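You operate a simulated robot arm through the tools that you are given. There is no shell and no other tool.

You run a simulated robot arm. Do the job below in one go: nothing can be reset, and whatever is moved stays where it is left.

Task
Swap the worn grey liner for the new one, then rack the dumbbell.
Fine: the worn liner ends on the tray, the new one pressed fully home.
Where things are to end (x, y in the base frame): worn liner within 0.05 m of [0.63, -0.13].

The check looks at the end state, three seconds after you hand in, the way a careful person would. Anything else that was tipped, shoved, dropped, spilled or broken makes it a failure.

Robot
A 7-joint arm with a two-finger parallel gripper, fixed in place. Base frame: the origin is on the floor under the middle of its stand, x ahead of it, y to its left, z up; the work surface is at about z = 0.899. Units: m, degrees, N and s.
With the tool pointing down near the work surface it reaches from about 0.3 to 0.68 m from the base axis. Its first joint turns from -66.0 to 66.0 degrees. Payload 1.57 kg.
The TCP is the grasp point between the finger pads, 0.03 m short of the fingertips. In the tool frame z runs along the fingers and y along their closing line. The gripper opens to 0.11 m. The fingers are 0.024 m wide and 0.012 m thick; the gripper's body (0.048 by 0.112 m) begins 0.078 m behind the TCP.
Orientation is that of the tool frame in the base frame, as a unit quaternion [w, x, y, z]. With the fingers straight down and closing along the base's y, the tool's x points along the base's -x, its y along +y and its z along -z.

Tools
- The arm moves only by the tool arm_command. Its argument "rows" is a list of rows, each a list of 3 entries, a list of its own where there are three numbers: the shift along the tool's x, y, z in mm, then the turn, a rotation vector about the tool's x, y, z in degrees, then the closure in counts, from 0 (fully open) to 255 (shut). In form: [[[dx, dy, dz], [rx, ry, rz], fingers], ...]. A call has 1 to 20 rows; each row is the pose to reach, as a shift and turn from the pose commanded when the call began, along the tool's axes at that moment. Rows are played at 5 a second. More than 0.05 m and 8.6 degrees between two rows, or a gripper value outside its range, and nothing of the call is played. A pose out of reach is approached as far as the arm can. The call stops where the force on the tool passes 40 N (or 10 N more than at its start, if that is more) or the arm is blocked; 0.2 s more then pass. Each finger travels about 0.108 m/s and halts on what it meets, pressing with about 29 N; the grip force reading is that of the motor and also rises with nothing between the fingers. The clock runs only during rows and for 0.2 s after the last one: add rows that repeat a pose to give the fingers time. The reply holds the time, the measured pose of the TCP, the force on the tool along the base axes, the opening and the grip force, in the units named above and with some noise, with the torque about the TCP (base axes, N m) and any sound that the robot's microphone picked up.
- Cameras (640 x 400 px; columns grow to the right, rows downward): "scene" is fixed at [0.1446, -0.388, 1.3977]; the picture's right is [0.88, -0.48, 0.00], its down [-0.29, -0.53, -0.80] and it looks along [0.39, 0.70, -0.60] (base axes); focal length 315 px, centre (320, 200). "wrist" rides on the gripper at [0.07, 0.016, -0.141] in the tool frame; the picture's right is [-0.23, 0.97, 0.00], its down [-0.86, -0.20, -0.48] and it looks along [-0.47, -0.11, 0.88] (tool axes); focal length 222 px, centre (320, 200). There is no depth. A picture from a camera that has moved, and an enlarged one, comes with that camera's place and axes in the base frame and with its lens. The place of the scene camera against the robot may be out by one fixed shift of up to 0.012 m in any direction.
- capture(camera): a new picture of that camera. No time passes.
- enlarge(camera, box): a new picture of the part [left, top, right, bottom] of that camera's present view, enlarged. No time passes.
- close_job(): hands the job in; it is judged then, once.

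Places have to be worked out from the pictures, the camera data and where the tool is seen. Open the gripper and draw the arm clear of the work before you hand the job in, unless the task says otherwise.

The tools are called as name(argument=value, ...) on one line, values as JSON. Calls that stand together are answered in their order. arm_command: Moves the arm, as the interface text tells. Its arguments: {"type":"object","properties":{"rows":{"type":"array"}},"required":["rows"]} The other tools are called the same way: capture (camera) takes a picture; enlarge (camera, box) takes an enlarged picture of a part of a camera's view; close_job () hands the job in.

At the start:

```text
t: 0.0
ee_pos: [0.3816, 0.1476, 1.1814]
tool_rot: [0.0, 0.0, 1.0, 0.0]
force: [0.0, 0.1, 0.8]
torque: [0.01, -0.02, -0.02]
finger_gap: 0.11
grasp_force: 0.1
```

scene: 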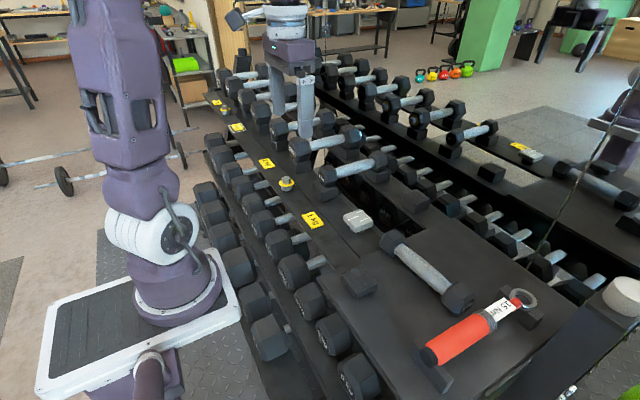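
wrist: 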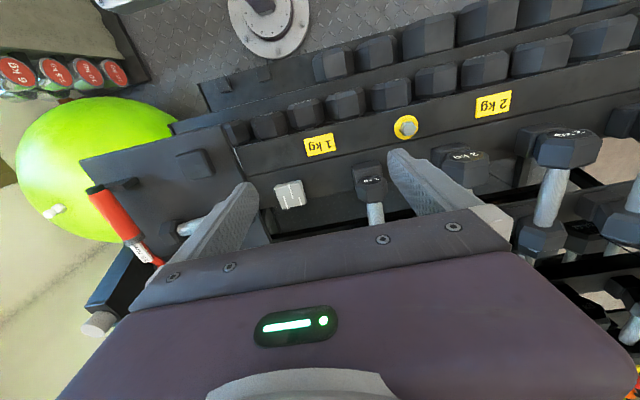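

I'll start by looking closely at both views to work out what the liners, the tray and the dumbbell's rack slot are.

enlarge(camera="scene", box=[320, 180, 640, 400])

enlarge(camera="scene", box=[200, 60, 440, 240])

enlarge(camera="wrist", box=[60, 60, 420, 300])

```text
1.82 times, centred on (480, 290) of scene
camera zoom: at [0.1446, -0.388, 1.3977], right [0.88, -0.48, 0.0], down [-0.29, -0.53, -0.8], along [0.39, 0.7, -0.6], focal length 573 px, centre (29, 36)
```

zoom: 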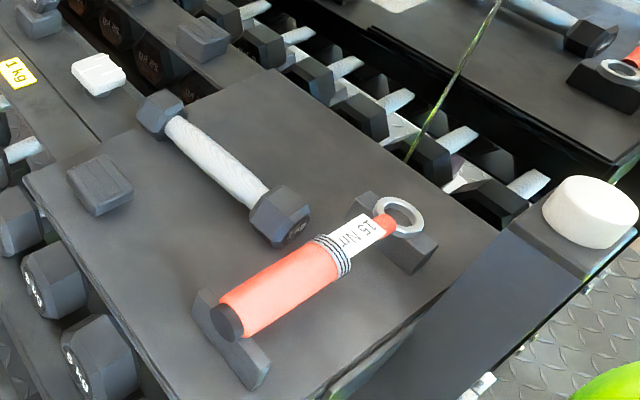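

```text
2.22 times, centred on (320, 150) of scene
camera zoom: at [0.1446, -0.388, 1.3977], right [0.88, -0.48, 0.0], down [-0.29, -0.53, -0.8], along [0.39, 0.7, -0.6], focal length 700 px, centre (320, 311)
```

zoom: 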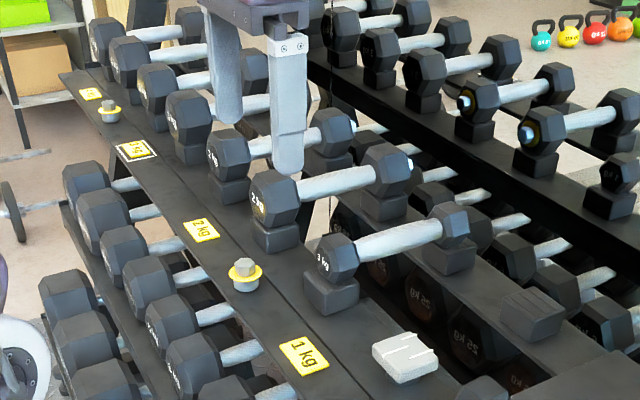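

```text
1.67 times, centred on (240, 180) of wrist
camera zoom: at [0.3113, 0.1627, 1.3205], right [0.23, 0.97, 0.0], down [0.86, -0.2, 0.48], along [0.47, -0.11, -0.88], focal length 370 px, centre (453, 233)
```

zoom: 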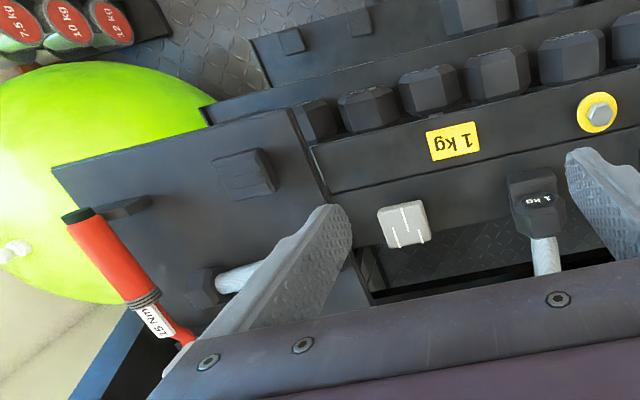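

The light-grey worn liner appears to sit in the front-rail pocket near (0.50, 0.06), and the dark new liner on the tray near (0.40, -0.085). The dumbbell lies along y near x = 0.515. I'll move over the slot, staying high, for a better wrist view.

arm_command(rows=[[[-15, -35, 10], [0, 0, 0], 0], [[-30, -70, 30], [0, 0, 0], 0], [[-40, -95, 60], [0, 0, 0], 0], [[-40, -95, 80], [0, 0, 0], 0], [[-40, -95, 80], [0, 0, 0], 0]])

```text
t: 1.2
ee_pos: [0.421, 0.05, 1.0983]
tool_rot: [0.0, 0.0, 1.0, -0.001]
force: [-0.1, 0.0, 0.0]
torque: [0.03, -0.02, -0.01]
finger_gap: 0.1101
grasp_force: 0.1
```

The arm is over the slot at z ≈ 1.10. Next I take wrist views here.

capture(camera="wrist")

enlarge(camera="wrist", box=[260, 60, 440, 200])

enlarge(camera="wrist", box=[40, 60, 260, 240])

capture(camera="scene")

```text
taken
camera wrist: at [0.3512, 0.0658, 1.2399], right [0.23, 0.97, 0.0], down [0.86, -0.2, 0.48], along [0.47, -0.11, -0.88], focal length 222 px, centre (320, 200)
```

wrist: 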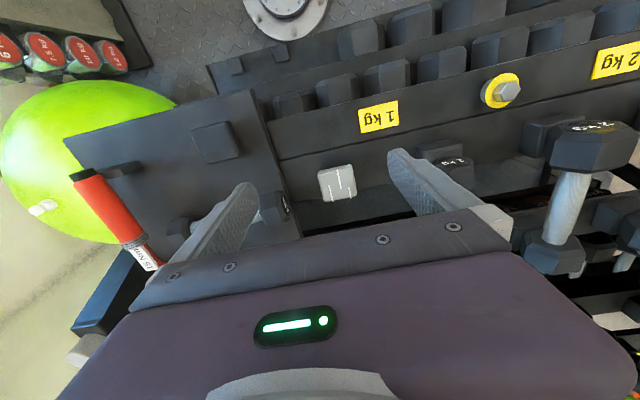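

```text
2.86 times, centred on (350, 130) of wrist
camera zoom: at [0.3512, 0.0658, 1.2399], right [0.23, 0.97, 0.0], down [0.86, -0.2, 0.48], along [0.47, -0.11, -0.88], focal length 635 px, centre (234, 400)
```

zoom: 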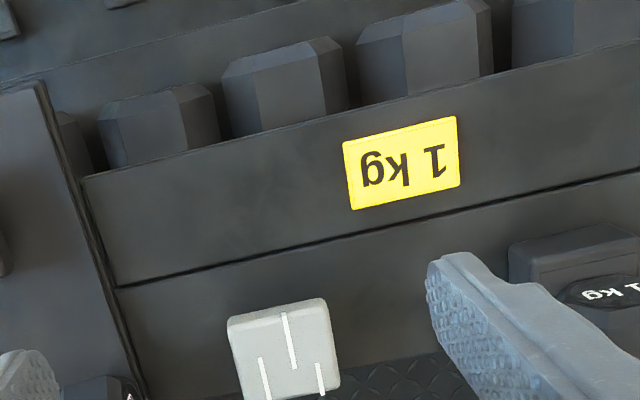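

```text
2.22 times, centred on (150, 150) of wrist
camera zoom: at [0.3512, 0.0658, 1.2399], right [0.23, 0.97, 0.0], down [0.86, -0.2, 0.48], along [0.47, -0.11, -0.88], focal length 494 px, centre (698, 311)
```

zoom: 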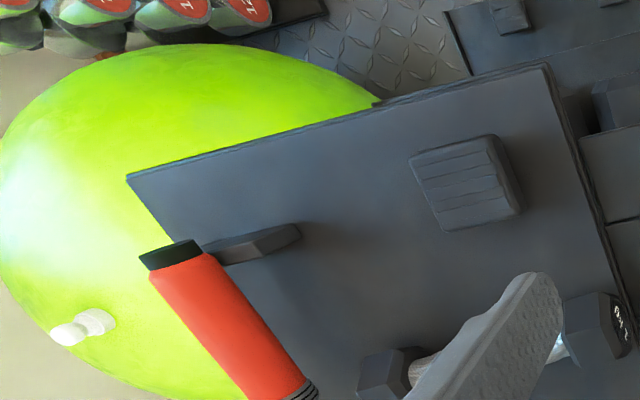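

```text
taken
```

scene: 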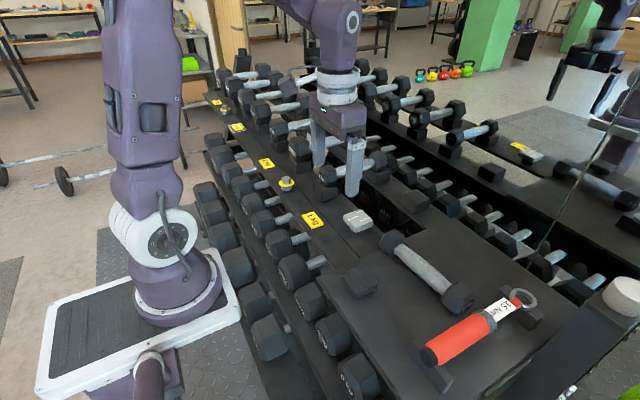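

From both views I get the worn liner at about (0.50, 0.06). I'll lower to z ≈ 1.02 to see it and its pocket in detail.

arm_command(rows=[[[-15, 5, 30], [0, 0, 0], 0], [[-30, 10, 60], [0, 0, 0], 0], [[-40, 10, 80], [0, 0, 0], 0], [[-40, 10, 80], [0, 0, 0], 0]])

capture(camera="wrist")

enlarge(camera="wrist", box=[240, 110, 400, 210])

enlarge(camera="scene", box=[320, 180, 480, 280])

```text
t: 2.2
ee_pos: [0.4612, 0.0607, 1.0192]
tool_rot: [0.0, 0.0, 1.0, 0.0]
force: [0.3, -0.3, 0.2]
torque: [-0.02, -0.02, 0.02]
finger_gap: 0.1101
grasp_force: 0.0
```

```text
taken
camera wrist: at [0.3908, 0.0771, 1.1598], right [0.23, 0.97, 0.0], down [0.86, -0.2, 0.48], along [0.47, -0.11, -0.88], focal length 222 px, centre (320, 200)
```

wrist: 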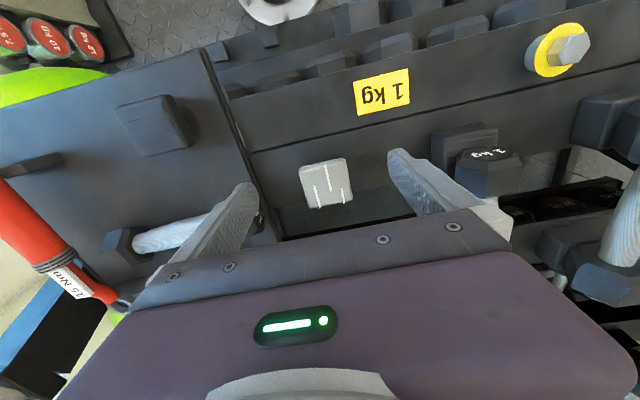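

```text
4.00 times, centred on (320, 160) of wrist
camera zoom: at [0.3908, 0.0771, 1.1598], right [0.23, 0.97, 0.0], down [0.86, -0.2, 0.48], along [0.47, -0.11, -0.88], focal length 888 px, centre (320, 360)
```

zoom: 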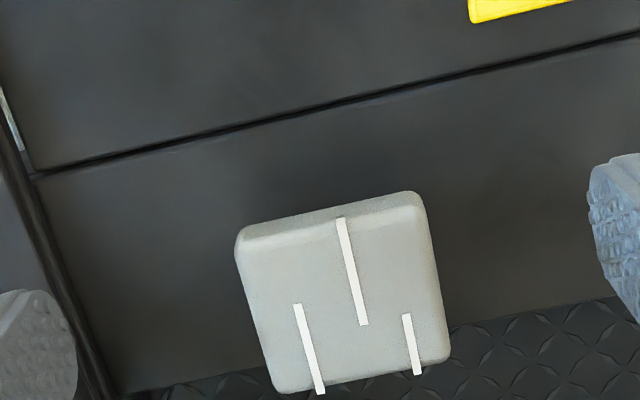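

```text
4.00 times, centred on (400, 230) of scene
camera zoom: at [0.1446, -0.388, 1.3977], right [0.88, -0.48, 0.0], down [-0.29, -0.53, -0.8], along [0.39, 0.7, -0.6], focal length 1260 px, centre (0, 80)
```

zoom: 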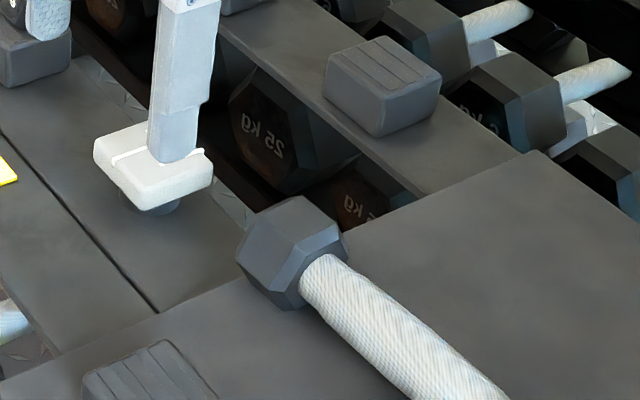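

The worn liner is about 0.054 m square, top near z = 0.92, and looks to be perched on a stem. I'll move across at this height to inspect the new liner on the tray, then recheck the slot unobstructed from the scene camera.

arm_command(rows=[[[25, -37, -10], [0, 0, 0], 0], [[50, -75, -10], [0, 0, 0], 0], [[75, -112, -10], [0, 0, 0], 0], [[100, -150, 0], [0, 0, 0], 0], [[100, -150, 0], [0, 0, 0], 0]])

capture(camera="wrist")

enlarge(camera="wrist", box=[240, 90, 400, 210])

enlarge(camera="scene", box=[320, 190, 400, 240])

enlarge(camera="scene", box=[390, 180, 470, 230])

```text
t: 3.4
ee_pos: [0.3619, -0.0855, 1.0194]
tool_rot: [0.0, 0.0, 1.0, 0.0]
force: [1.4, -0.2, 0.5]
torque: [-0.01, -0.04, -0.01]
finger_gap: 0.1101
grasp_force: 0.0
```

```text
taken
camera wrist: at [0.292, -0.0696, 1.1599], right [0.23, 0.97, 0.0], down [0.86, -0.2, 0.48], along [0.47, -0.11, -0.88], focal length 222 px, centre (320, 200)
```

wrist: 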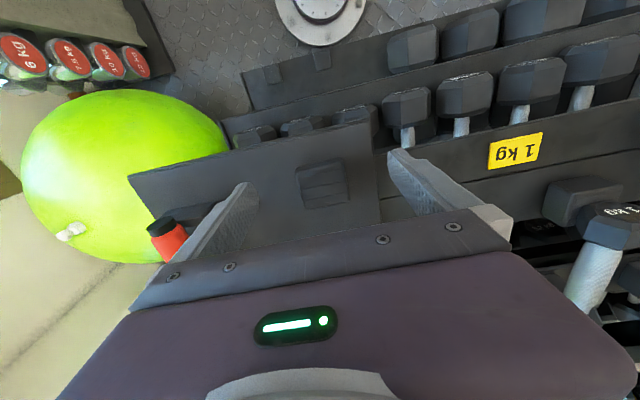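

```text
3.33 times, centred on (320, 150) of wrist
camera zoom: at [0.292, -0.0696, 1.1599], right [0.23, 0.97, 0.0], down [0.86, -0.2, 0.48], along [0.47, -0.11, -0.88], focal length 740 px, centre (320, 367)
```

zoom: 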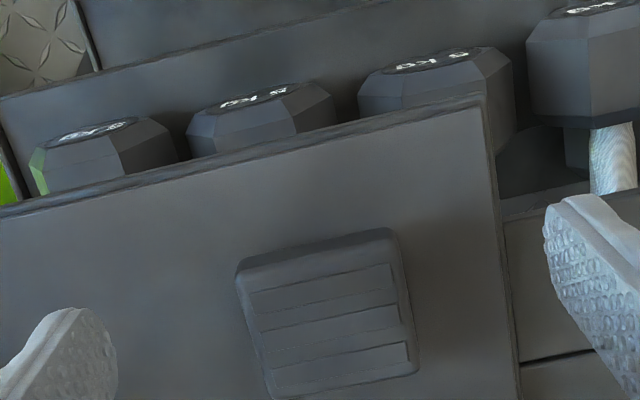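

```text
8.00 times, centred on (360, 215) of scene
camera zoom: at [0.1446, -0.388, 1.3977], right [0.88, -0.48, 0.0], down [-0.29, -0.53, -0.8], along [0.39, 0.7, -0.6], focal length 2521 px, centre (0, 80)
```

zoom: 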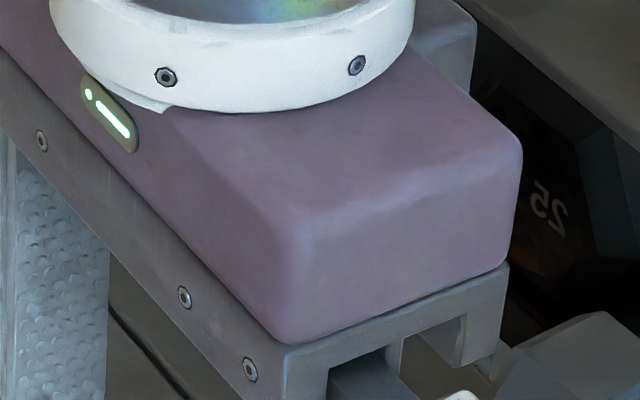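

```text
8.00 times, centred on (430, 205) of scene
camera zoom: at [0.1446, -0.388, 1.3977], right [0.88, -0.48, 0.0], down [-0.29, -0.53, -0.8], along [0.39, 0.7, -0.6], focal length 2521 px, centre (-560, 160)
```

zoom: 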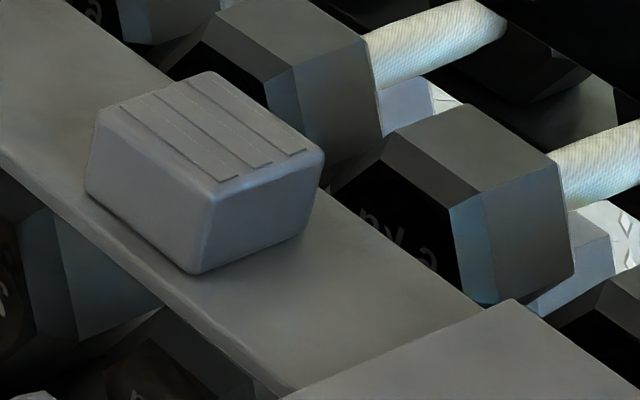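

The new liner sits flat on the tray, square to the axes, at about (0.40, -0.091) with its grooves along y, like the rear saddle. I'll raise and move the arm left so the scene camera can see the worn liner's seat.

arm_command(rows=[[[-10, 40, -25], [0, 0, 0], 0], [[-20, 85, -50], [0, 0, 0], 0], [[-30, 130, -75], [0, 0, 0], 0], [[-40, 175, -80], [0, 0, 0], 0], [[-40, 195, -80], [0, 0, 0], 0], [[-40, 195, -80], [0, 0, 0], 0]])

enlarge(camera="scene", box=[325, 190, 405, 240])

enlarge(camera="scene", box=[330, 255, 410, 305])

enlarge(camera="scene", box=[370, 220, 490, 320])

enlarge(camera="wrist", box=[160, 60, 480, 240])

```text
refused: row 2 steps farther than a row can; nothing moved
```

```text
8.00 times, centred on (365, 215) of scene
camera zoom: at [0.1446, -0.388, 1.3977], right [0.88, -0.48, 0.0], down [-0.29, -0.53, -0.8], along [0.39, 0.7, -0.6], focal length 2521 px, centre (-40, 80)
```

zoom: 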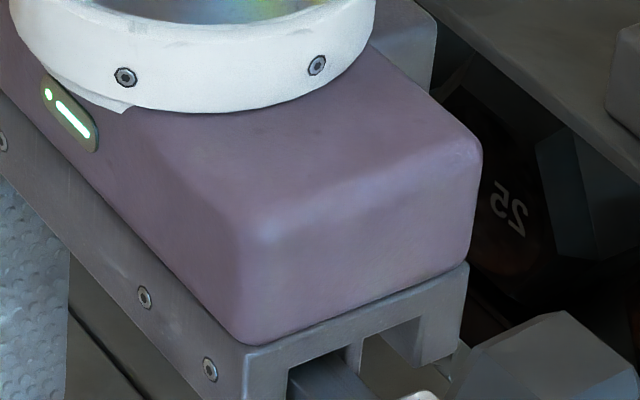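

```text
8.00 times, centred on (370, 280) of scene
camera zoom: at [0.1446, -0.388, 1.3977], right [0.88, -0.48, 0.0], down [-0.29, -0.53, -0.8], along [0.39, 0.7, -0.6], focal length 2521 px, centre (-80, -440)
```

zoom: 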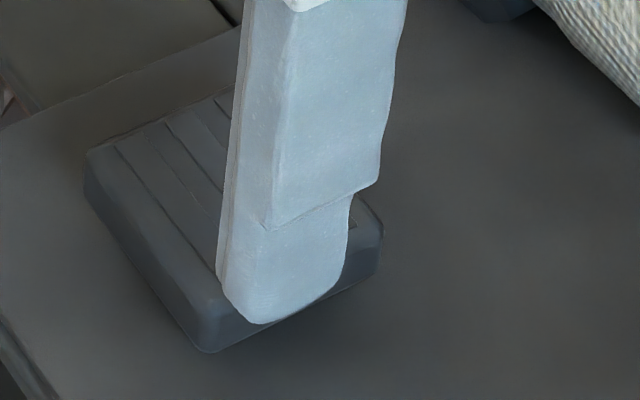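

```text
4.00 times, centred on (430, 270) of scene
camera zoom: at [0.1446, -0.388, 1.3977], right [0.88, -0.48, 0.0], down [-0.29, -0.53, -0.8], along [0.39, 0.7, -0.6], focal length 1260 px, centre (-120, -80)
```

zoom: 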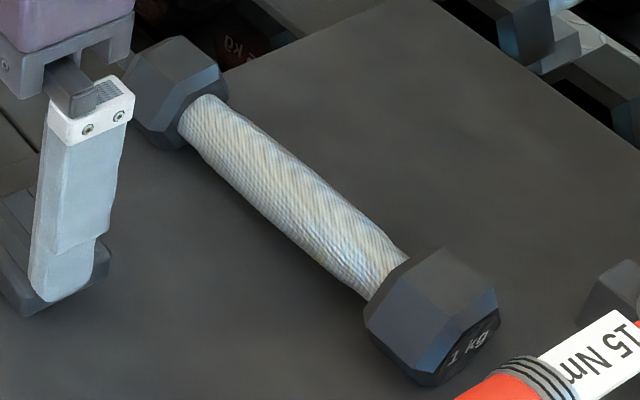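

```text
2.00 times, centred on (320, 150) of wrist
camera zoom: at [0.292, -0.0696, 1.1599], right [0.23, 0.97, 0.0], down [0.86, -0.2, 0.48], along [0.47, -0.11, -0.88], focal length 444 px, centre (320, 300)
```

zoom: 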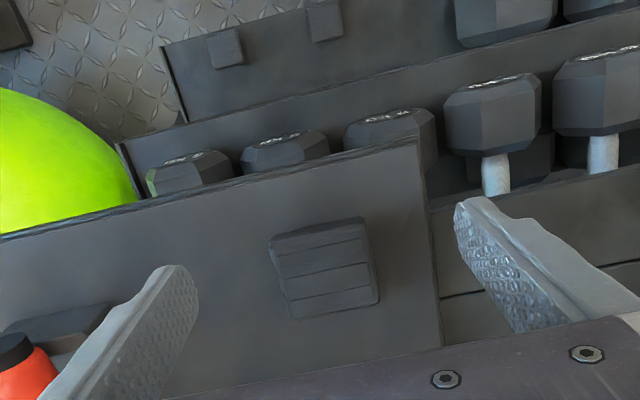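

The refusal was a step slightly over 50 mm, so nothing moved. I'll repeat the same move in smaller steps.

arm_command(rows=[[[-8, 30, -20], [0, 0, 0], 0], [[-16, 65, -40], [0, 0, 0], 0], [[-24, 100, -60], [0, 0, 0], 0], [[-32, 135, -80], [0, 0, 0], 0], [[-36, 170, -80], [0, 0, 0], 0], [[-40, 195, -80], [0, 0, 0], 0], [[-40, 195, -80], [0, 0, 0], 0]])

enlarge(camera="scene", box=[325, 190, 405, 240])

enlarge(camera="scene", box=[330, 255, 410, 305])

enlarge(camera="scene", box=[320, 190, 480, 320])

enlarge(camera="wrist", box=[160, 60, 480, 240])

```text
t: 5.0
ee_pos: [0.4009, 0.1029, 1.0988]
tool_rot: [0.0, 0.0, 1.0, 0.0]
force: [-0.7, 0.6, 0.2]
torque: [-0.01, 0.0, 0.02]
finger_gap: 0.1099
grasp_force: 0.0
```

```text
8.00 times, centred on (365, 215) of scene
camera zoom: at [0.1446, -0.3879, 1.3977], right [0.88, -0.48, 0.0], down [-0.29, -0.53, -0.8], along [0.39, 0.7, -0.6], focal length 2521 px, centre (-40, 80)
```

zoom: 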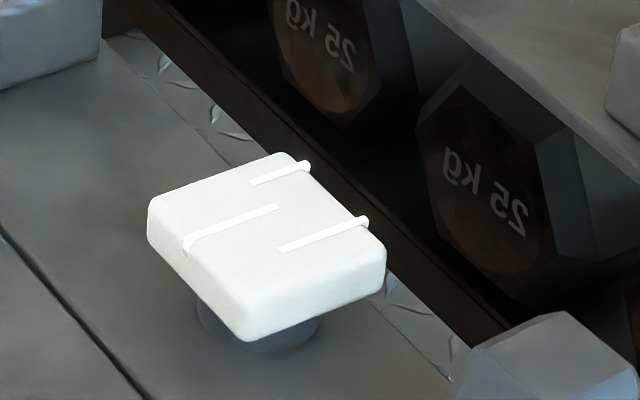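

```text
8.00 times, centred on (370, 280) of scene
camera zoom: at [0.1446, -0.3879, 1.3977], right [0.88, -0.48, 0.0], down [-0.29, -0.53, -0.8], along [0.39, 0.7, -0.6], focal length 2521 px, centre (-80, -440)
```

zoom: 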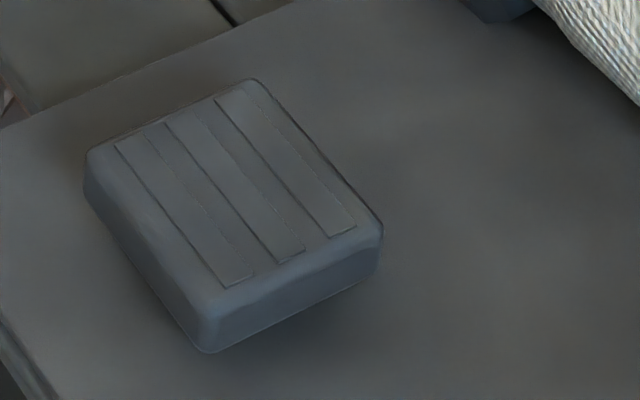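

```text
3.08 times, centred on (400, 255) of scene
camera zoom: at [0.1446, -0.3879, 1.3977], right [0.88, -0.48, 0.0], down [-0.29, -0.53, -0.8], along [0.39, 0.7, -0.6], focal length 970 px, centre (74, 31)
```

zoom: 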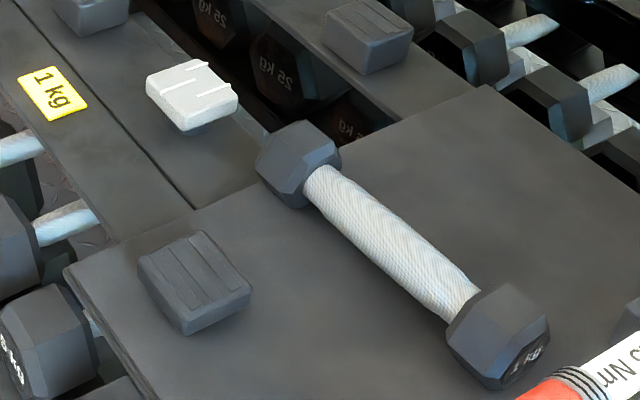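

```text
2.00 times, centred on (320, 150) of wrist
camera zoom: at [0.3318, 0.119, 1.2401], right [0.23, 0.97, 0.0], down [0.86, -0.2, 0.48], along [0.47, -0.11, -0.88], focal length 444 px, centre (320, 300)
```

zoom: 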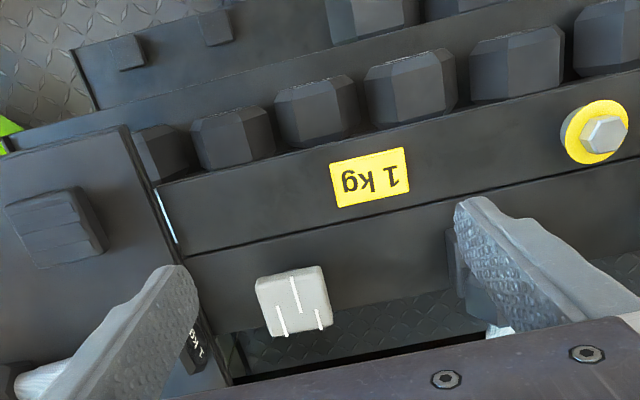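

The worn pad sits raised on a round stud (pad about z 0.909–0.924, rail about 0.89) and its centre works out to (0.4995, 0.060). I'll move directly above it with the fingers partly closed to about 0.085 m for clearance, and check alignment before descending.

arm_command(rows=[[[-25, -11, 20], [0, 0, 0], 30], [[-50, -22, 40], [0, 0, 0], 58], [[-75, -33, 60], [0, 0, 0], 58], [[-98.6, -43.2, 80], [0, 0, 0], 58], [[-98.6, -43.2, 100], [0, 0, 0], 58], [[-98.6, -43.2, 100], [0, 0, 0], 58]])

capture(camera="wrist")

enlarge(camera="wrist", box=[220, 130, 420, 255])

enlarge(camera="scene", box=[320, 170, 420, 240])

```text
t: 6.4
ee_pos: [0.5001, 0.064, 1.0005]
tool_rot: [0.001, -0.001, 1.0, 0.0]
force: [-0.8, 0.0, -0.8]
torque: [0.01, -0.01, 0.0]
finger_gap: 0.085
grasp_force: 0.1
```

```text
taken
camera wrist: at [0.4296, 0.08, 1.1407], right [0.23, 0.97, 0.0], down [0.86, -0.2, 0.48], along [0.47, -0.11, -0.88], focal length 222 px, centre (320, 200)
```

wrist: 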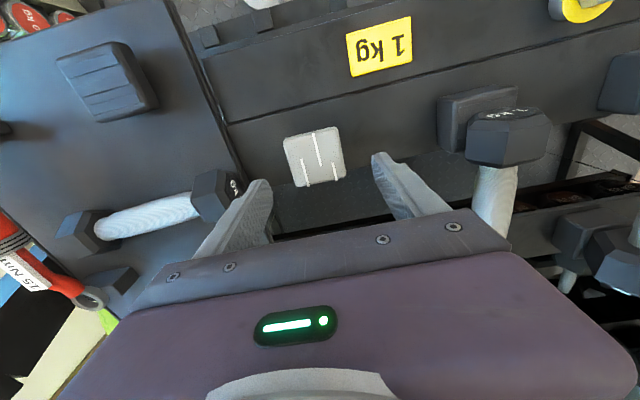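

```text
3.20 times, centred on (320, 192) of wrist
camera zoom: at [0.4296, 0.08, 1.1407], right [0.23, 0.97, 0.0], down [0.86, -0.2, 0.48], along [0.47, -0.11, -0.88], focal length 711 px, centre (320, 224)
```

zoom: 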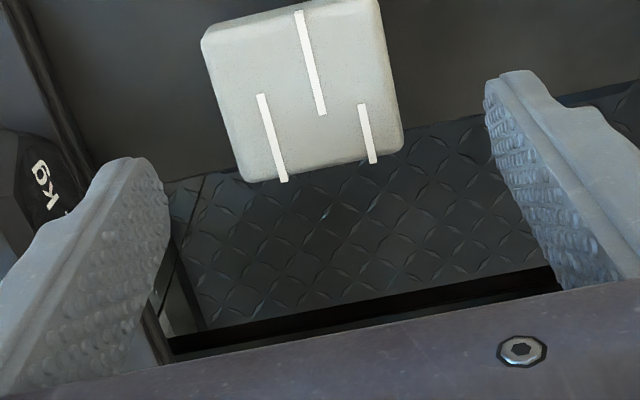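

```text
5.71 times, centred on (370, 205) of scene
camera zoom: at [0.1446, -0.388, 1.3977], right [0.88, -0.48, 0.0], down [-0.29, -0.53, -0.8], along [0.39, 0.7, -0.6], focal length 1801 px, centre (34, 171)
```

zoom: 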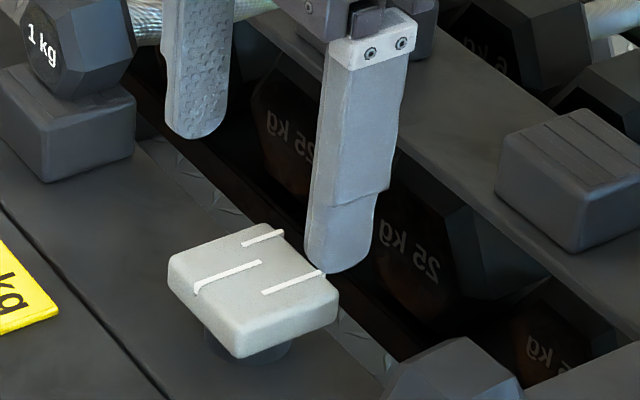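

Commanded pose is about (0.500, 0.064) and the pad works out to (0.501, 0.0595), so I need -5 mm in y. I'll correct that and come down to z ≈ 0.962 to check the fingers straddle the pad.

arm_command(rows=[[[-1, -4.8, 10], [0, 0, 0], 58], [[-1, -4.8, 25], [0, 0, 0], 58], [[-1, -4.8, 39], [0, 0, 0], 58], [[-1, -4.8, 39], [0, 0, 0], 58], [[-1, -4.8, 39], [0, 0, 0], 58]])

enlarge(camera="wrist", box=[220, 120, 420, 245])

enlarge(camera="scene", box=[320, 180, 400, 240])

```text
t: 7.6
ee_pos: [0.5001, 0.059, 0.9597]
tool_rot: [0.0, 0.0, 1.0, 0.0]
force: [-0.2, -0.7, -1.2]
torque: [-0.01, 0.0, 0.0]
finger_gap: 0.0853
grasp_force: 0.2
```

```text
3.20 times, centred on (320, 182) of wrist
camera zoom: at [0.4305, 0.0748, 1.1002], right [0.23, 0.97, 0.0], down [0.86, -0.2, 0.48], along [0.47, -0.11, -0.88], focal length 711 px, centre (320, 256)
```

zoom: 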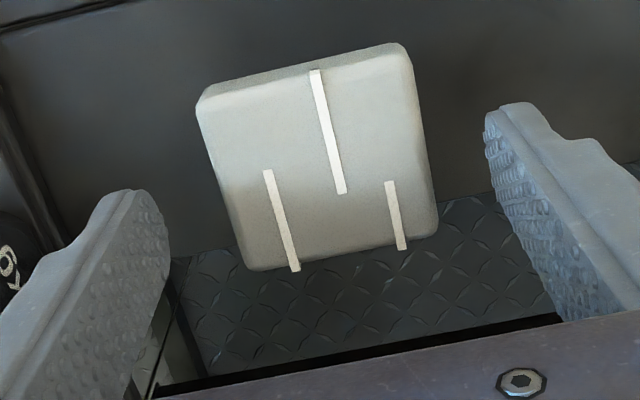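

```text
6.67 times, centred on (360, 210) of scene
camera zoom: at [0.1446, -0.388, 1.3977], right [0.88, -0.48, 0.0], down [-0.29, -0.53, -0.8], along [0.39, 0.7, -0.6], focal length 2101 px, centre (53, 133)
```

zoom: 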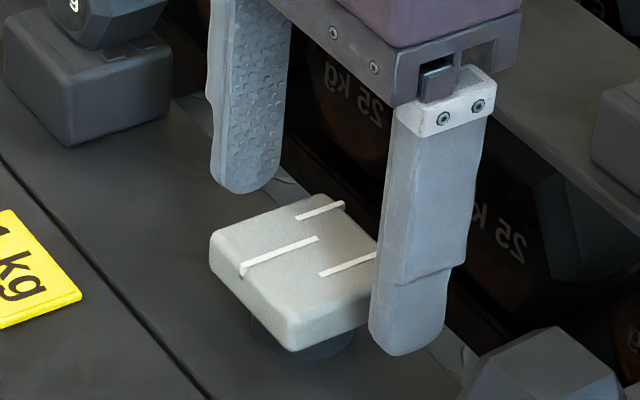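

Fingers straddle the pad evenly (pad centre ≈ (0.500, 0.0594), TCP y 0.059). I'll go down 25 mm so the tips are just below the pad's mid-height, then close on it.

arm_command(rows=[[[0, 0, 12], [0, 0, 0], 58], [[0, 0, 25], [0, 0, 0], 58], [[0, 0, 25], [0, 0, 0], 58], [[0, 0, 25], [0, 0, 0], 110], [[0, 0, 25], [0, 0, 0], 200], [[0, 0, 25], [0, 0, 0], 200], [[0, 0, 25], [0, 0, 0], 200]])

enlarge(camera="scene", box=[320, 180, 400, 240])

enlarge(camera="wrist", box=[220, 120, 420, 245])

```text
t: 9.2
ee_pos: [0.4995, 0.06, 0.9371]
tool_rot: [0.001, -0.001, 1.0, 0.001]
force: [-0.9, 30.1, -6.6]
torque: [0.44, -0.02, -0.17]
finger_gap: 0.053
grasp_force: 29.5
```

```text
6.67 times, centred on (360, 210) of scene
camera zoom: at [0.1447, -0.3871, 1.3979], right [0.88, -0.48, 0.0], down [-0.29, -0.53, -0.8], along [0.39, 0.7, -0.6], focal length 2101 px, centre (53, 133)
```

zoom: 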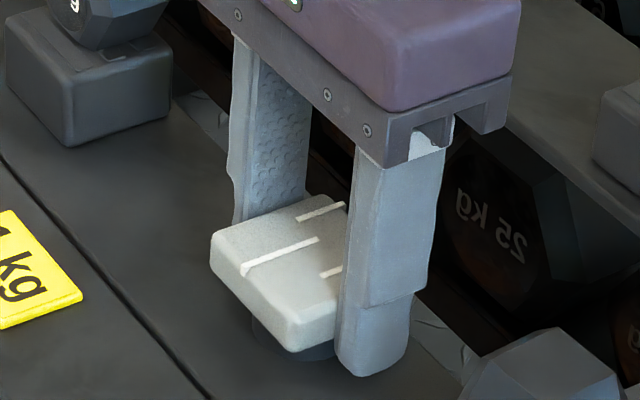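

```text
3.20 times, centred on (320, 182) of wrist
camera zoom: at [0.4309, 0.0755, 1.0769], right [0.23, 0.97, 0.0], down [0.86, -0.2, 0.48], along [0.47, -0.11, -0.88], focal length 711 px, centre (320, 256)
```

zoom: 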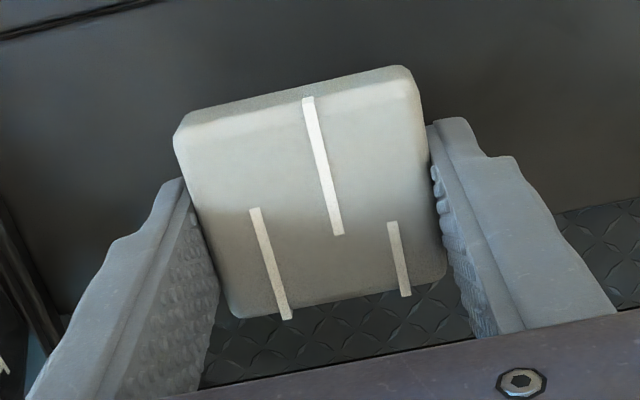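

The grip reads 29.5 N at 53 mm but the tool sees +30 N sideways, so the pad's centre lies slightly to +y of my commanded position. I'll shift +1.5 mm in y to balance the fingers before pulling.

arm_command(rows=[[[0, 0.7, 0], [0, 0, 0], 200], [[0, 1.4, 0], [0, 0, 0], 200], [[0, 1.4, 0], [0, 0, 0], 200]])

```text
t: 10.0
ee_pos: [0.4998, 0.0602, 0.9359]
tool_rot: [0.0, 0.0, 1.0, 0.0]
force: [-3.1, 22.7, 9.6]
torque: [0.44, 0.15, 0.0]
finger_gap: 0.053
grasp_force: 28.7
```

The side force is falling (30 → 23 N) with the gap unchanged. I'll continue a little further the same way.

arm_command(rows=[[[0, 1, 0], [0, 0, 0], 200], [[0, 2, 0], [0, 0, 0], 200], [[0, 2, 0], [0, 0, 0], 200]])

```text
t: 10.8
ee_pos: [0.5006, 0.0594, 0.9372]
tool_rot: [0.002, 0.001, 1.0, -0.001]
force: [15.3, -5.3, -7.5]
torque: [-0.01, -0.24, 0.26]
finger_gap: 0.0529
grasp_force: 28.8
```

Side force is now near zero, so the grip is balanced. I'll pull straight up in small steps.

arm_command(rows=[[[0, 0, -2], [0, 0, 0], 220], [[0, 0, -4], [0, 0, 0], 220], [[0, 0, -6], [0, 0, 0], 220], [[0, 0, -9], [0, 0, 0], 220], [[0, 0, -12], [0, 0, 0], 220], [[0, 0, -16], [0, 0, 0], 220], [[0, 0, -20], [0, 0, 0], 220]])

enlarge(camera="scene", box=[320, 180, 400, 240])

```text
t: 12.4
ee_pos: [0.501, 0.0621, 0.9571]
tool_rot: [-0.001, 0.0, 1.0, 0.001]
force: [-0.6, -0.6, -0.8]
torque: [0.03, 0.02, -0.01]
finger_gap: 0.0531
grasp_force: 28.6
```

```text
6.67 times, centred on (360, 210) of scene
camera zoom: at [0.1446, -0.388, 1.3977], right [0.88, -0.48, 0.0], down [-0.29, -0.53, -0.8], along [0.39, 0.7, -0.6], focal length 2101 px, centre (53, 133)
```

zoom: 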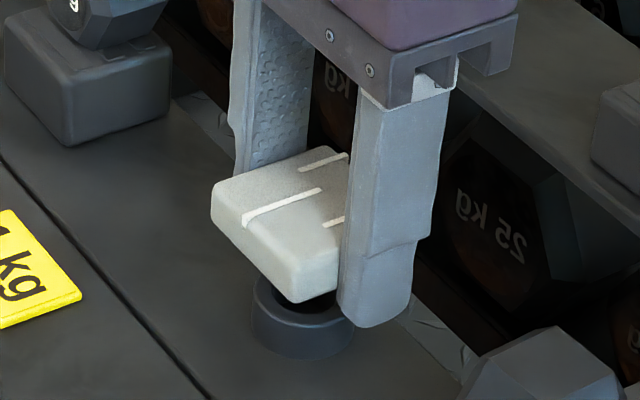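

The worn liner came off cleanly and is held at 53 mm. It sat in a round cup on the rail, so I'll lift higher and look at the cup and at the pad's underside.

arm_command(rows=[[[0, 0, -30], [0, 0, 0], 220], [[0, 0, -60], [0, 0, 0], 220], [[0, 0, -90], [0, 0, 0], 220], [[0, 0, -90], [0, 0, 0], 220], [[0, 0, -90], [0, 0, 0], 220]])

enlarge(camera="scene", box=[325, 190, 405, 240])

enlarge(camera="scene", box=[310, 130, 410, 220])

enlarge(camera="wrist", box=[220, 60, 420, 245])

```text
t: 13.6
ee_pos: [0.4983, 0.0628, 1.0459]
tool_rot: [0.0, -0.001, 1.0, -0.001]
force: [-0.4, 0.9, -0.9]
torque: [-0.02, 0.01, 0.01]
finger_gap: 0.0529
grasp_force: 28.7
```

```text
8.00 times, centred on (365, 215) of scene
camera zoom: at [0.1446, -0.388, 1.3977], right [0.88, -0.48, 0.0], down [-0.29, -0.53, -0.8], along [0.39, 0.7, -0.6], focal length 2521 px, centre (-40, 80)
```

zoom: 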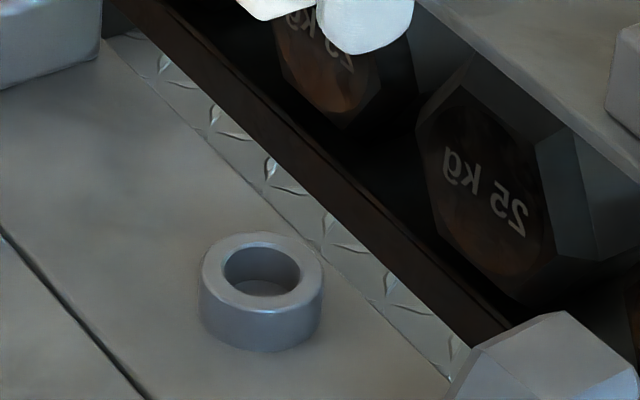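

```text
4.44 times, centred on (360, 175) of scene
camera zoom: at [0.1446, -0.388, 1.3977], right [0.88, -0.48, 0.0], down [-0.29, -0.53, -0.8], along [0.39, 0.7, -0.6], focal length 1401 px, centre (142, 311)
```

zoom: 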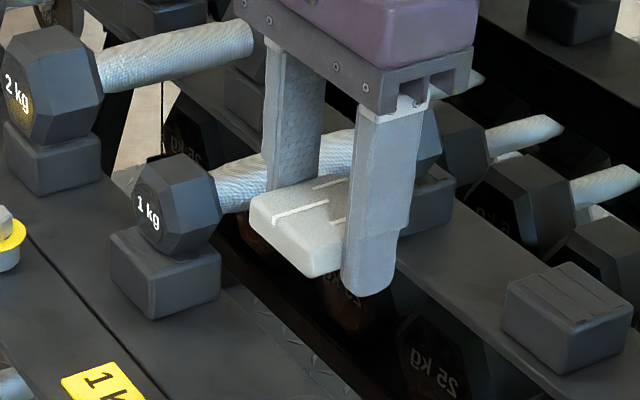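

```text
2.16 times, centred on (320, 152) of wrist
camera zoom: at [0.4279, 0.0779, 1.1876], right [0.23, 0.97, 0.0], down [0.85, -0.2, 0.48], along [0.47, -0.11, -0.88], focal length 480 px, centre (320, 303)
```

zoom: 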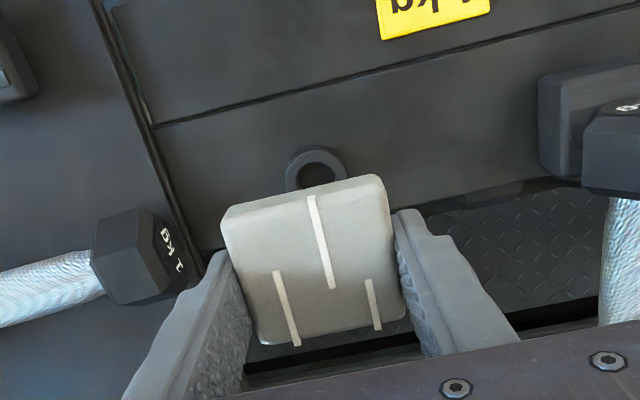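

The socket is an upright ring (about 38 mm outside, 24 mm bore), so the liners presumably have a peg underneath. I'll carry the worn liner at z ≈ 1.05 over to the tray spot near (0.635, -0.13).

arm_command(rows=[[[-22, -32, -5], [0, 0, 0], 220], [[-45, -64, -5], [0, 0, 0], 220], [[-67, -96, -5], [0, 0, 0], 220], [[-89, -128, -5], [0, 0, 0], 220], [[-112, -160, 0], [0, 0, 0], 220], [[-134, -193, 0], [0, 0, 0], 220], [[-134, -193, 20], [0, 0, 0], 220], [[-134, -193, 40], [0, 0, 0], 220], [[-134, -193, 60], [0, 0, 0], 220], [[-134, -193, 60], [0, 0, 0], 220], [[-134, -193, 60], [0, 0, 0], 220]])

capture(camera="wrist")

enlarge(camera="scene", box=[380, 190, 540, 310])

enlarge(camera="scene", box=[325, 190, 405, 240])

```text
t: 16.0
ee_pos: [0.6339, -0.1305, 0.9895]
tool_rot: [0.0, 0.0, 1.0, 0.0]
force: [0.5, -0.8, -0.6]
torque: [0.0, -0.02, -0.05]
finger_gap: 0.0529
grasp_force: 28.9
```

```text
taken
camera wrist: at [0.5645, -0.1144, 1.1291], right [0.23, 0.97, 0.0], down [0.86, -0.2, 0.48], along [0.47, -0.11, -0.88], focal length 222 px, centre (320, 200)
```

wrist: 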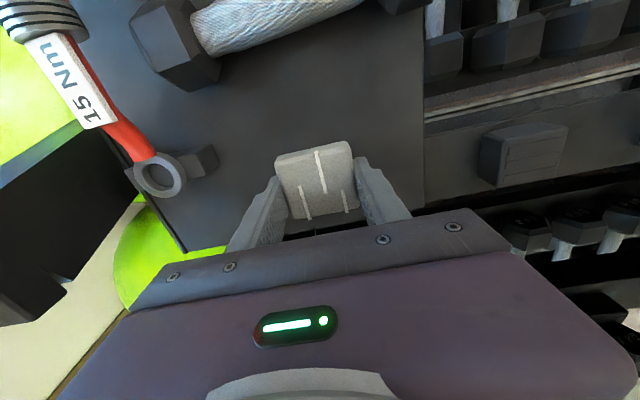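

```text
3.33 times, centred on (460, 250) of scene
camera zoom: at [0.1446, -0.388, 1.3977], right [0.88, -0.48, 0.0], down [-0.29, -0.53, -0.8], along [0.39, 0.7, -0.6], focal length 1050 px, centre (-147, 33)
```

zoom: 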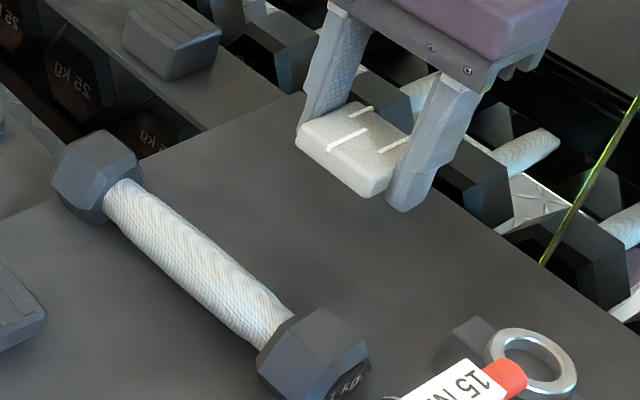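

```text
8.00 times, centred on (365, 215) of scene
camera zoom: at [0.1446, -0.388, 1.3977], right [0.88, -0.48, 0.0], down [-0.29, -0.53, -0.8], along [0.39, 0.7, -0.6], focal length 2521 px, centre (-40, 80)
```

zoom: 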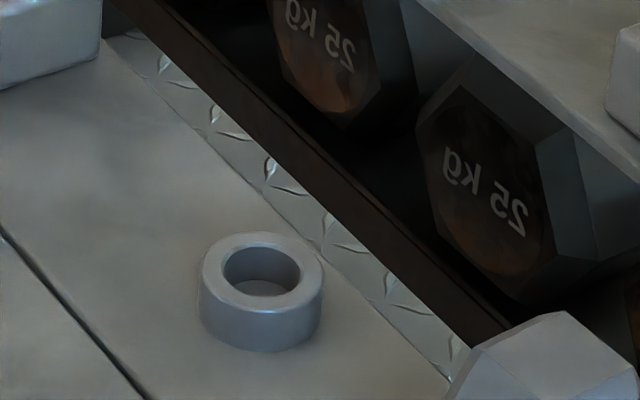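

The pad hangs over clear tray, well inside its edges and away from the dumbbell and wrench. I'll lower gradually, watching for contact force.

arm_command(rows=[[[0, 0, 10], [0, 0, 0], 220], [[0, 0, 20], [0, 0, 0], 220], [[0, 0, 30], [0, 0, 0], 220], [[0, 0, 35], [0, 0, 0], 220], [[0, 0, 38], [0, 0, 0], 220], [[0, 0, 38], [0, 0, 0], 220]])

enlarge(camera="scene", box=[430, 200, 510, 260])

```text
t: 17.4
ee_pos: [0.6348, -0.1318, 0.9484]
tool_rot: [0.0, 0.0, 1.0, 0.0]
force: [0.3, -0.2, -0.6]
torque: [-0.01, 0.02, 0.02]
finger_gap: 0.0528
grasp_force: 29.0
```

```text
6.67 times, centred on (470, 230) of scene
camera zoom: at [0.1446, -0.388, 1.3977], right [0.88, -0.48, 0.0], down [-0.29, -0.53, -0.8], along [0.39, 0.7, -0.6], focal length 2101 px, centre (-680, 0)
```

zoom: 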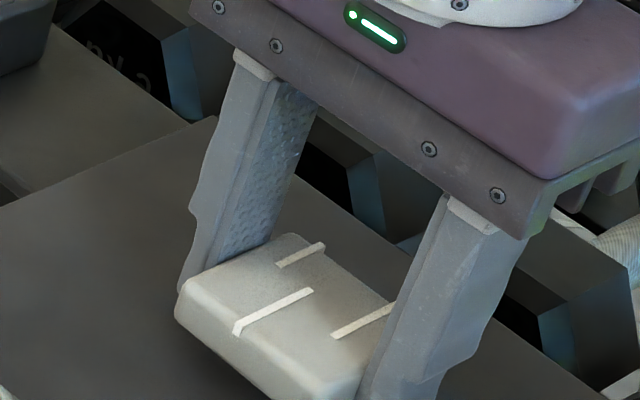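

No contact yet at z ≈ 0.948. I'll continue in 1–2 mm steps.

arm_command(rows=[[[0, 0, 1.5], [0, 0, 0], 220], [[0, 0, 3], [0, 0, 0], 220], [[0, 0, 4.5], [0, 0, 0], 220], [[0, 0, 4.5], [0, 0, 0], 220]])

enlarge(camera="scene", box=[430, 215, 510, 275])

```text
t: 18.4
ee_pos: [0.6349, -0.1316, 0.9439]
tool_rot: [-0.001, 0.0, 1.0, 0.0]
force: [-1.0, 0.1, -0.2]
torque: [0.01, 0.05, 0.02]
finger_gap: 0.0531
grasp_force: 29.5
```

```text
6.67 times, centred on (470, 245) of scene
camera zoom: at [0.1446, -0.388, 1.3977], right [0.88, -0.48, 0.0], down [-0.29, -0.53, -0.8], along [0.39, 0.7, -0.6], focal length 2101 px, centre (-680, -100)
```

zoom: 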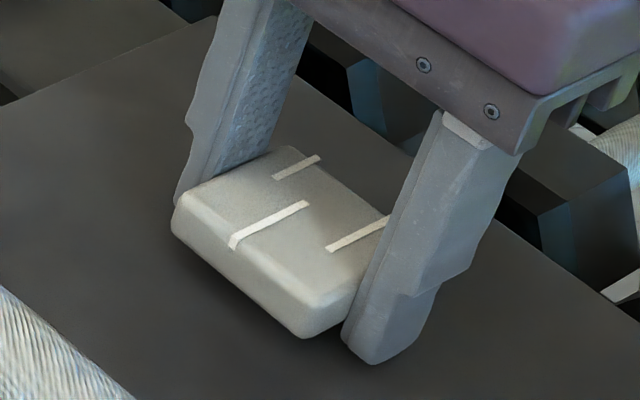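

Still free at z ≈ 0.944. I'll go down a few more millimetres in fine steps.

arm_command(rows=[[[0, 0, 1], [0, 0, 0], 220], [[0, 0, 2], [0, 0, 0], 220], [[0, 0, 3], [0, 0, 0], 220], [[0, 0, 3], [0, 0, 0], 220]])

```text
t: 19.4
ee_pos: [0.6356, -0.1311, 0.9434]
tool_rot: [0.0, 0.0, 1.0, 0.0]
force: [-6.8, 2.5, 9.1]
torque: [0.1, 0.25, -0.05]
finger_gap: 0.053
grasp_force: 28.6
stopped in row 4: the force on the tool passed its limit at 41 N (the readings are from after the stop); the commanded pose is now the measured one
```

The peg has touched the tray at TCP z ≈ 0.943, which implies a peg about 15 mm long under the pad. I'll ease off a fraction of a millimetre and open the fingers gently.

arm_command(rows=[[[0, 0, -0.4], [0, 0, 0], 220], [[0, 0, -0.6], [0, 0, 0], 200], [[0, 0, -0.6], [0, 0, 0], 140], [[0, 0, -0.6], [0, 0, 0], 128], [[0, 0, -0.6], [0, 0, 0], 122], [[0, 0, -0.6], [0, 0, 0], 112], [[0, 0, -0.6], [0, 0, 0], 95], [[0, 0, -0.6], [0, 0, 0], 80], [[0, 0, -0.6], [0, 0, 0], 80]])

enlarge(camera="scene", box=[430, 215, 510, 275])

enlarge(camera="wrist", box=[220, 120, 420, 245])

```text
t: 21.4
ee_pos: [0.6357, -0.1322, 0.9434]
tool_rot: [0.002, 0.0, 1.0, -0.001]
force: [0.4, 0.1, 0.4]
torque: [0.06, -0.02, 0.01]
finger_gap: 0.0756
grasp_force: 0.0
```

```text
6.67 times, centred on (470, 245) of scene
camera zoom: at [0.1446, -0.388, 1.3977], right [0.88, -0.48, 0.0], down [-0.29, -0.53, -0.8], along [0.39, 0.7, -0.6], focal length 2101 px, centre (-680, -100)
```

zoom: 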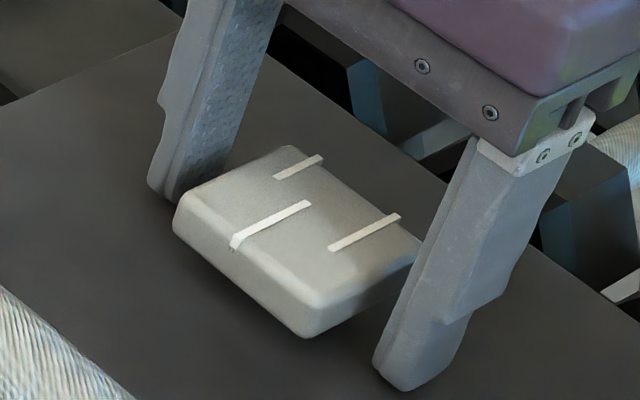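

```text
3.20 times, centred on (320, 182) of wrist
camera zoom: at [0.5643, -0.1153, 1.0836], right [0.23, 0.97, 0.0], down [0.85, -0.2, 0.48], along [0.47, -0.11, -0.88], focal length 711 px, centre (320, 256)
```

zoom: 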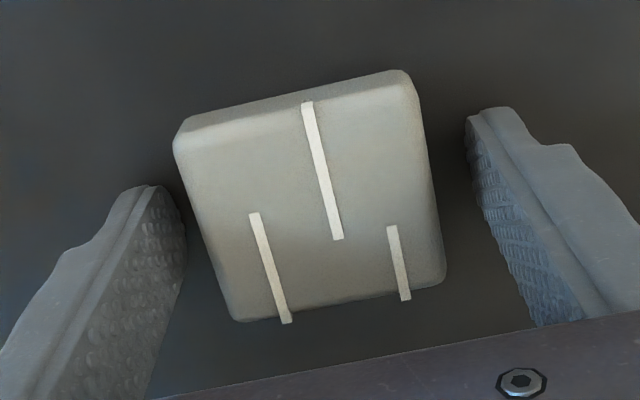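

The worn liner now stands level on its peg on the tray at about (0.636, -0.132). I'll lift straight up, then travel over the tray to above the new liner.

arm_command(rows=[[[0, 0, -20], [0, 0, 0], 80], [[0, 0, -50], [0, 0, 0], 80], [[0, 0, -85], [0, 0, 0], 60], [[0, 0, -110], [0, 0, 0], 40], [[40, 7, -110], [0, 0, 0], 40], [[80, 14, -110], [0, 0, 0], 40], [[120, 21, -110], [0, 0, 0], 40], [[160, 28, -110], [0, 0, 0], 40], [[200, 35, -110], [0, 0, 0], 40], [[240, 42, -110], [0, 0, 0], 40], [[240, 42, -90], [0, 0, 0], 40], [[240, 42, -60], [0, 0, 0], 40], [[240, 42, -60], [0, 0, 0], 40], [[240, 42, -60], [0, 0, 0], 40]])

enlarge(camera="wrist", box=[220, 120, 420, 245])

enlarge(camera="scene", box=[320, 190, 520, 310])

```text
t: 24.4
ee_pos: [0.3954, -0.0905, 1.0026]
tool_rot: [0.001, 0.0, 1.0, 0.0]
force: [-0.1, 0.3, -0.1]
torque: [-0.03, 0.0, -0.01]
finger_gap: 0.0926
grasp_force: 0.0
```

```text
3.20 times, centred on (320, 182) of wrist
camera zoom: at [0.3237, -0.074, 1.1428], right [0.23, 0.97, 0.0], down [0.85, -0.2, 0.48], along [0.47, -0.11, -0.88], focal length 711 px, centre (320, 256)
```

zoom: 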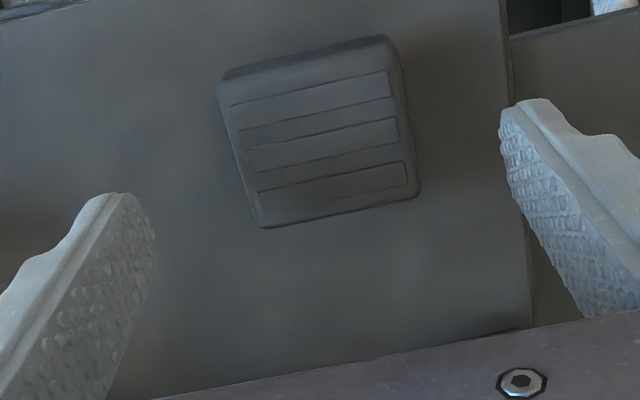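

```text
3.20 times, centred on (420, 250) of scene
camera zoom: at [0.1446, -0.388, 1.3977], right [0.88, -0.48, 0.0], down [-0.29, -0.53, -0.8], along [0.39, 0.7, -0.6], focal length 1008 px, centre (0, 40)
```

zoom: 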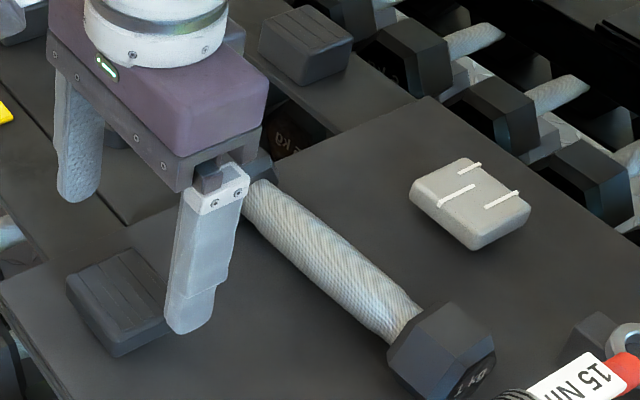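

The new liner works out at (0.397, -0.090), top ≈ 0.93, standing on its own peg just like the worn one. I'll descend around it to the same height above the tray I used for the worn liner (z ≈ 0.944) and compare the views.

arm_command(rows=[[[-1, 0.5, 20], [0, 0, 0], 40], [[-1, 0.5, 40], [0, 0, 0], 50], [[-1, 0.5, 52], [0, 0, 0], 81], [[-1, 0.5, 58], [0, 0, 0], 81], [[-1, 0.5, 58], [0, 0, 0], 81], [[-1, 0.5, 58], [0, 0, 0], 81]])

enlarge(camera="wrist", box=[220, 120, 420, 245])

enlarge(camera="scene", box=[320, 240, 420, 310])

```text
t: 25.8
ee_pos: [0.3944, -0.0882, 0.9435]
tool_rot: [0.001, 0.0, 1.0, -0.001]
force: [0.1, -0.6, -0.4]
torque: [0.01, 0.0, 0.0]
finger_gap: 0.0748
grasp_force: 0.1
```

```text
3.20 times, centred on (320, 182) of wrist
camera zoom: at [0.3243, -0.0726, 1.0832], right [0.23, 0.97, 0.0], down [0.85, -0.2, 0.48], along [0.47, -0.11, -0.88], focal length 711 px, centre (320, 256)
```

zoom: 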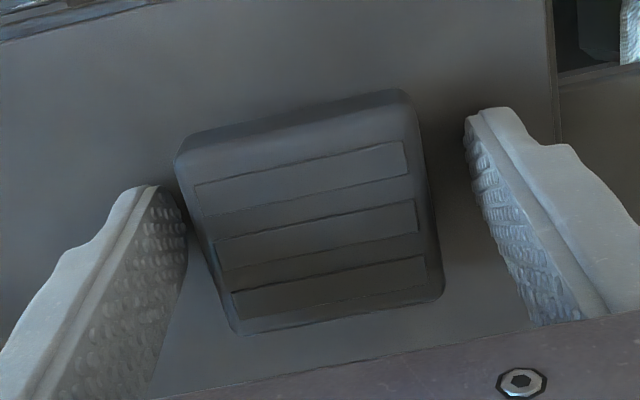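

```text
5.71 times, centred on (370, 275) of scene
camera zoom: at [0.1446, -0.388, 1.3977], right [0.88, -0.48, 0.0], down [-0.29, -0.53, -0.8], along [0.39, 0.7, -0.6], focal length 1801 px, centre (34, -229)
```

zoom: 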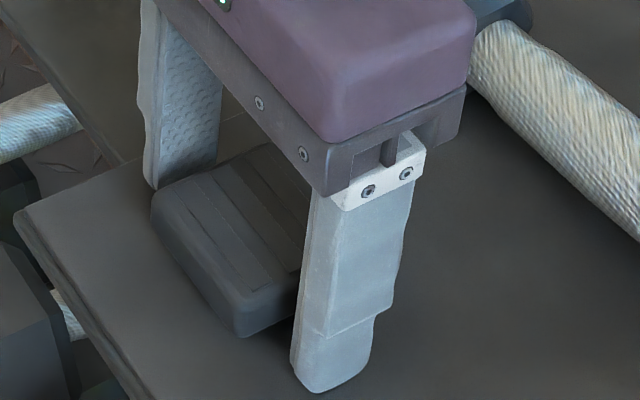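

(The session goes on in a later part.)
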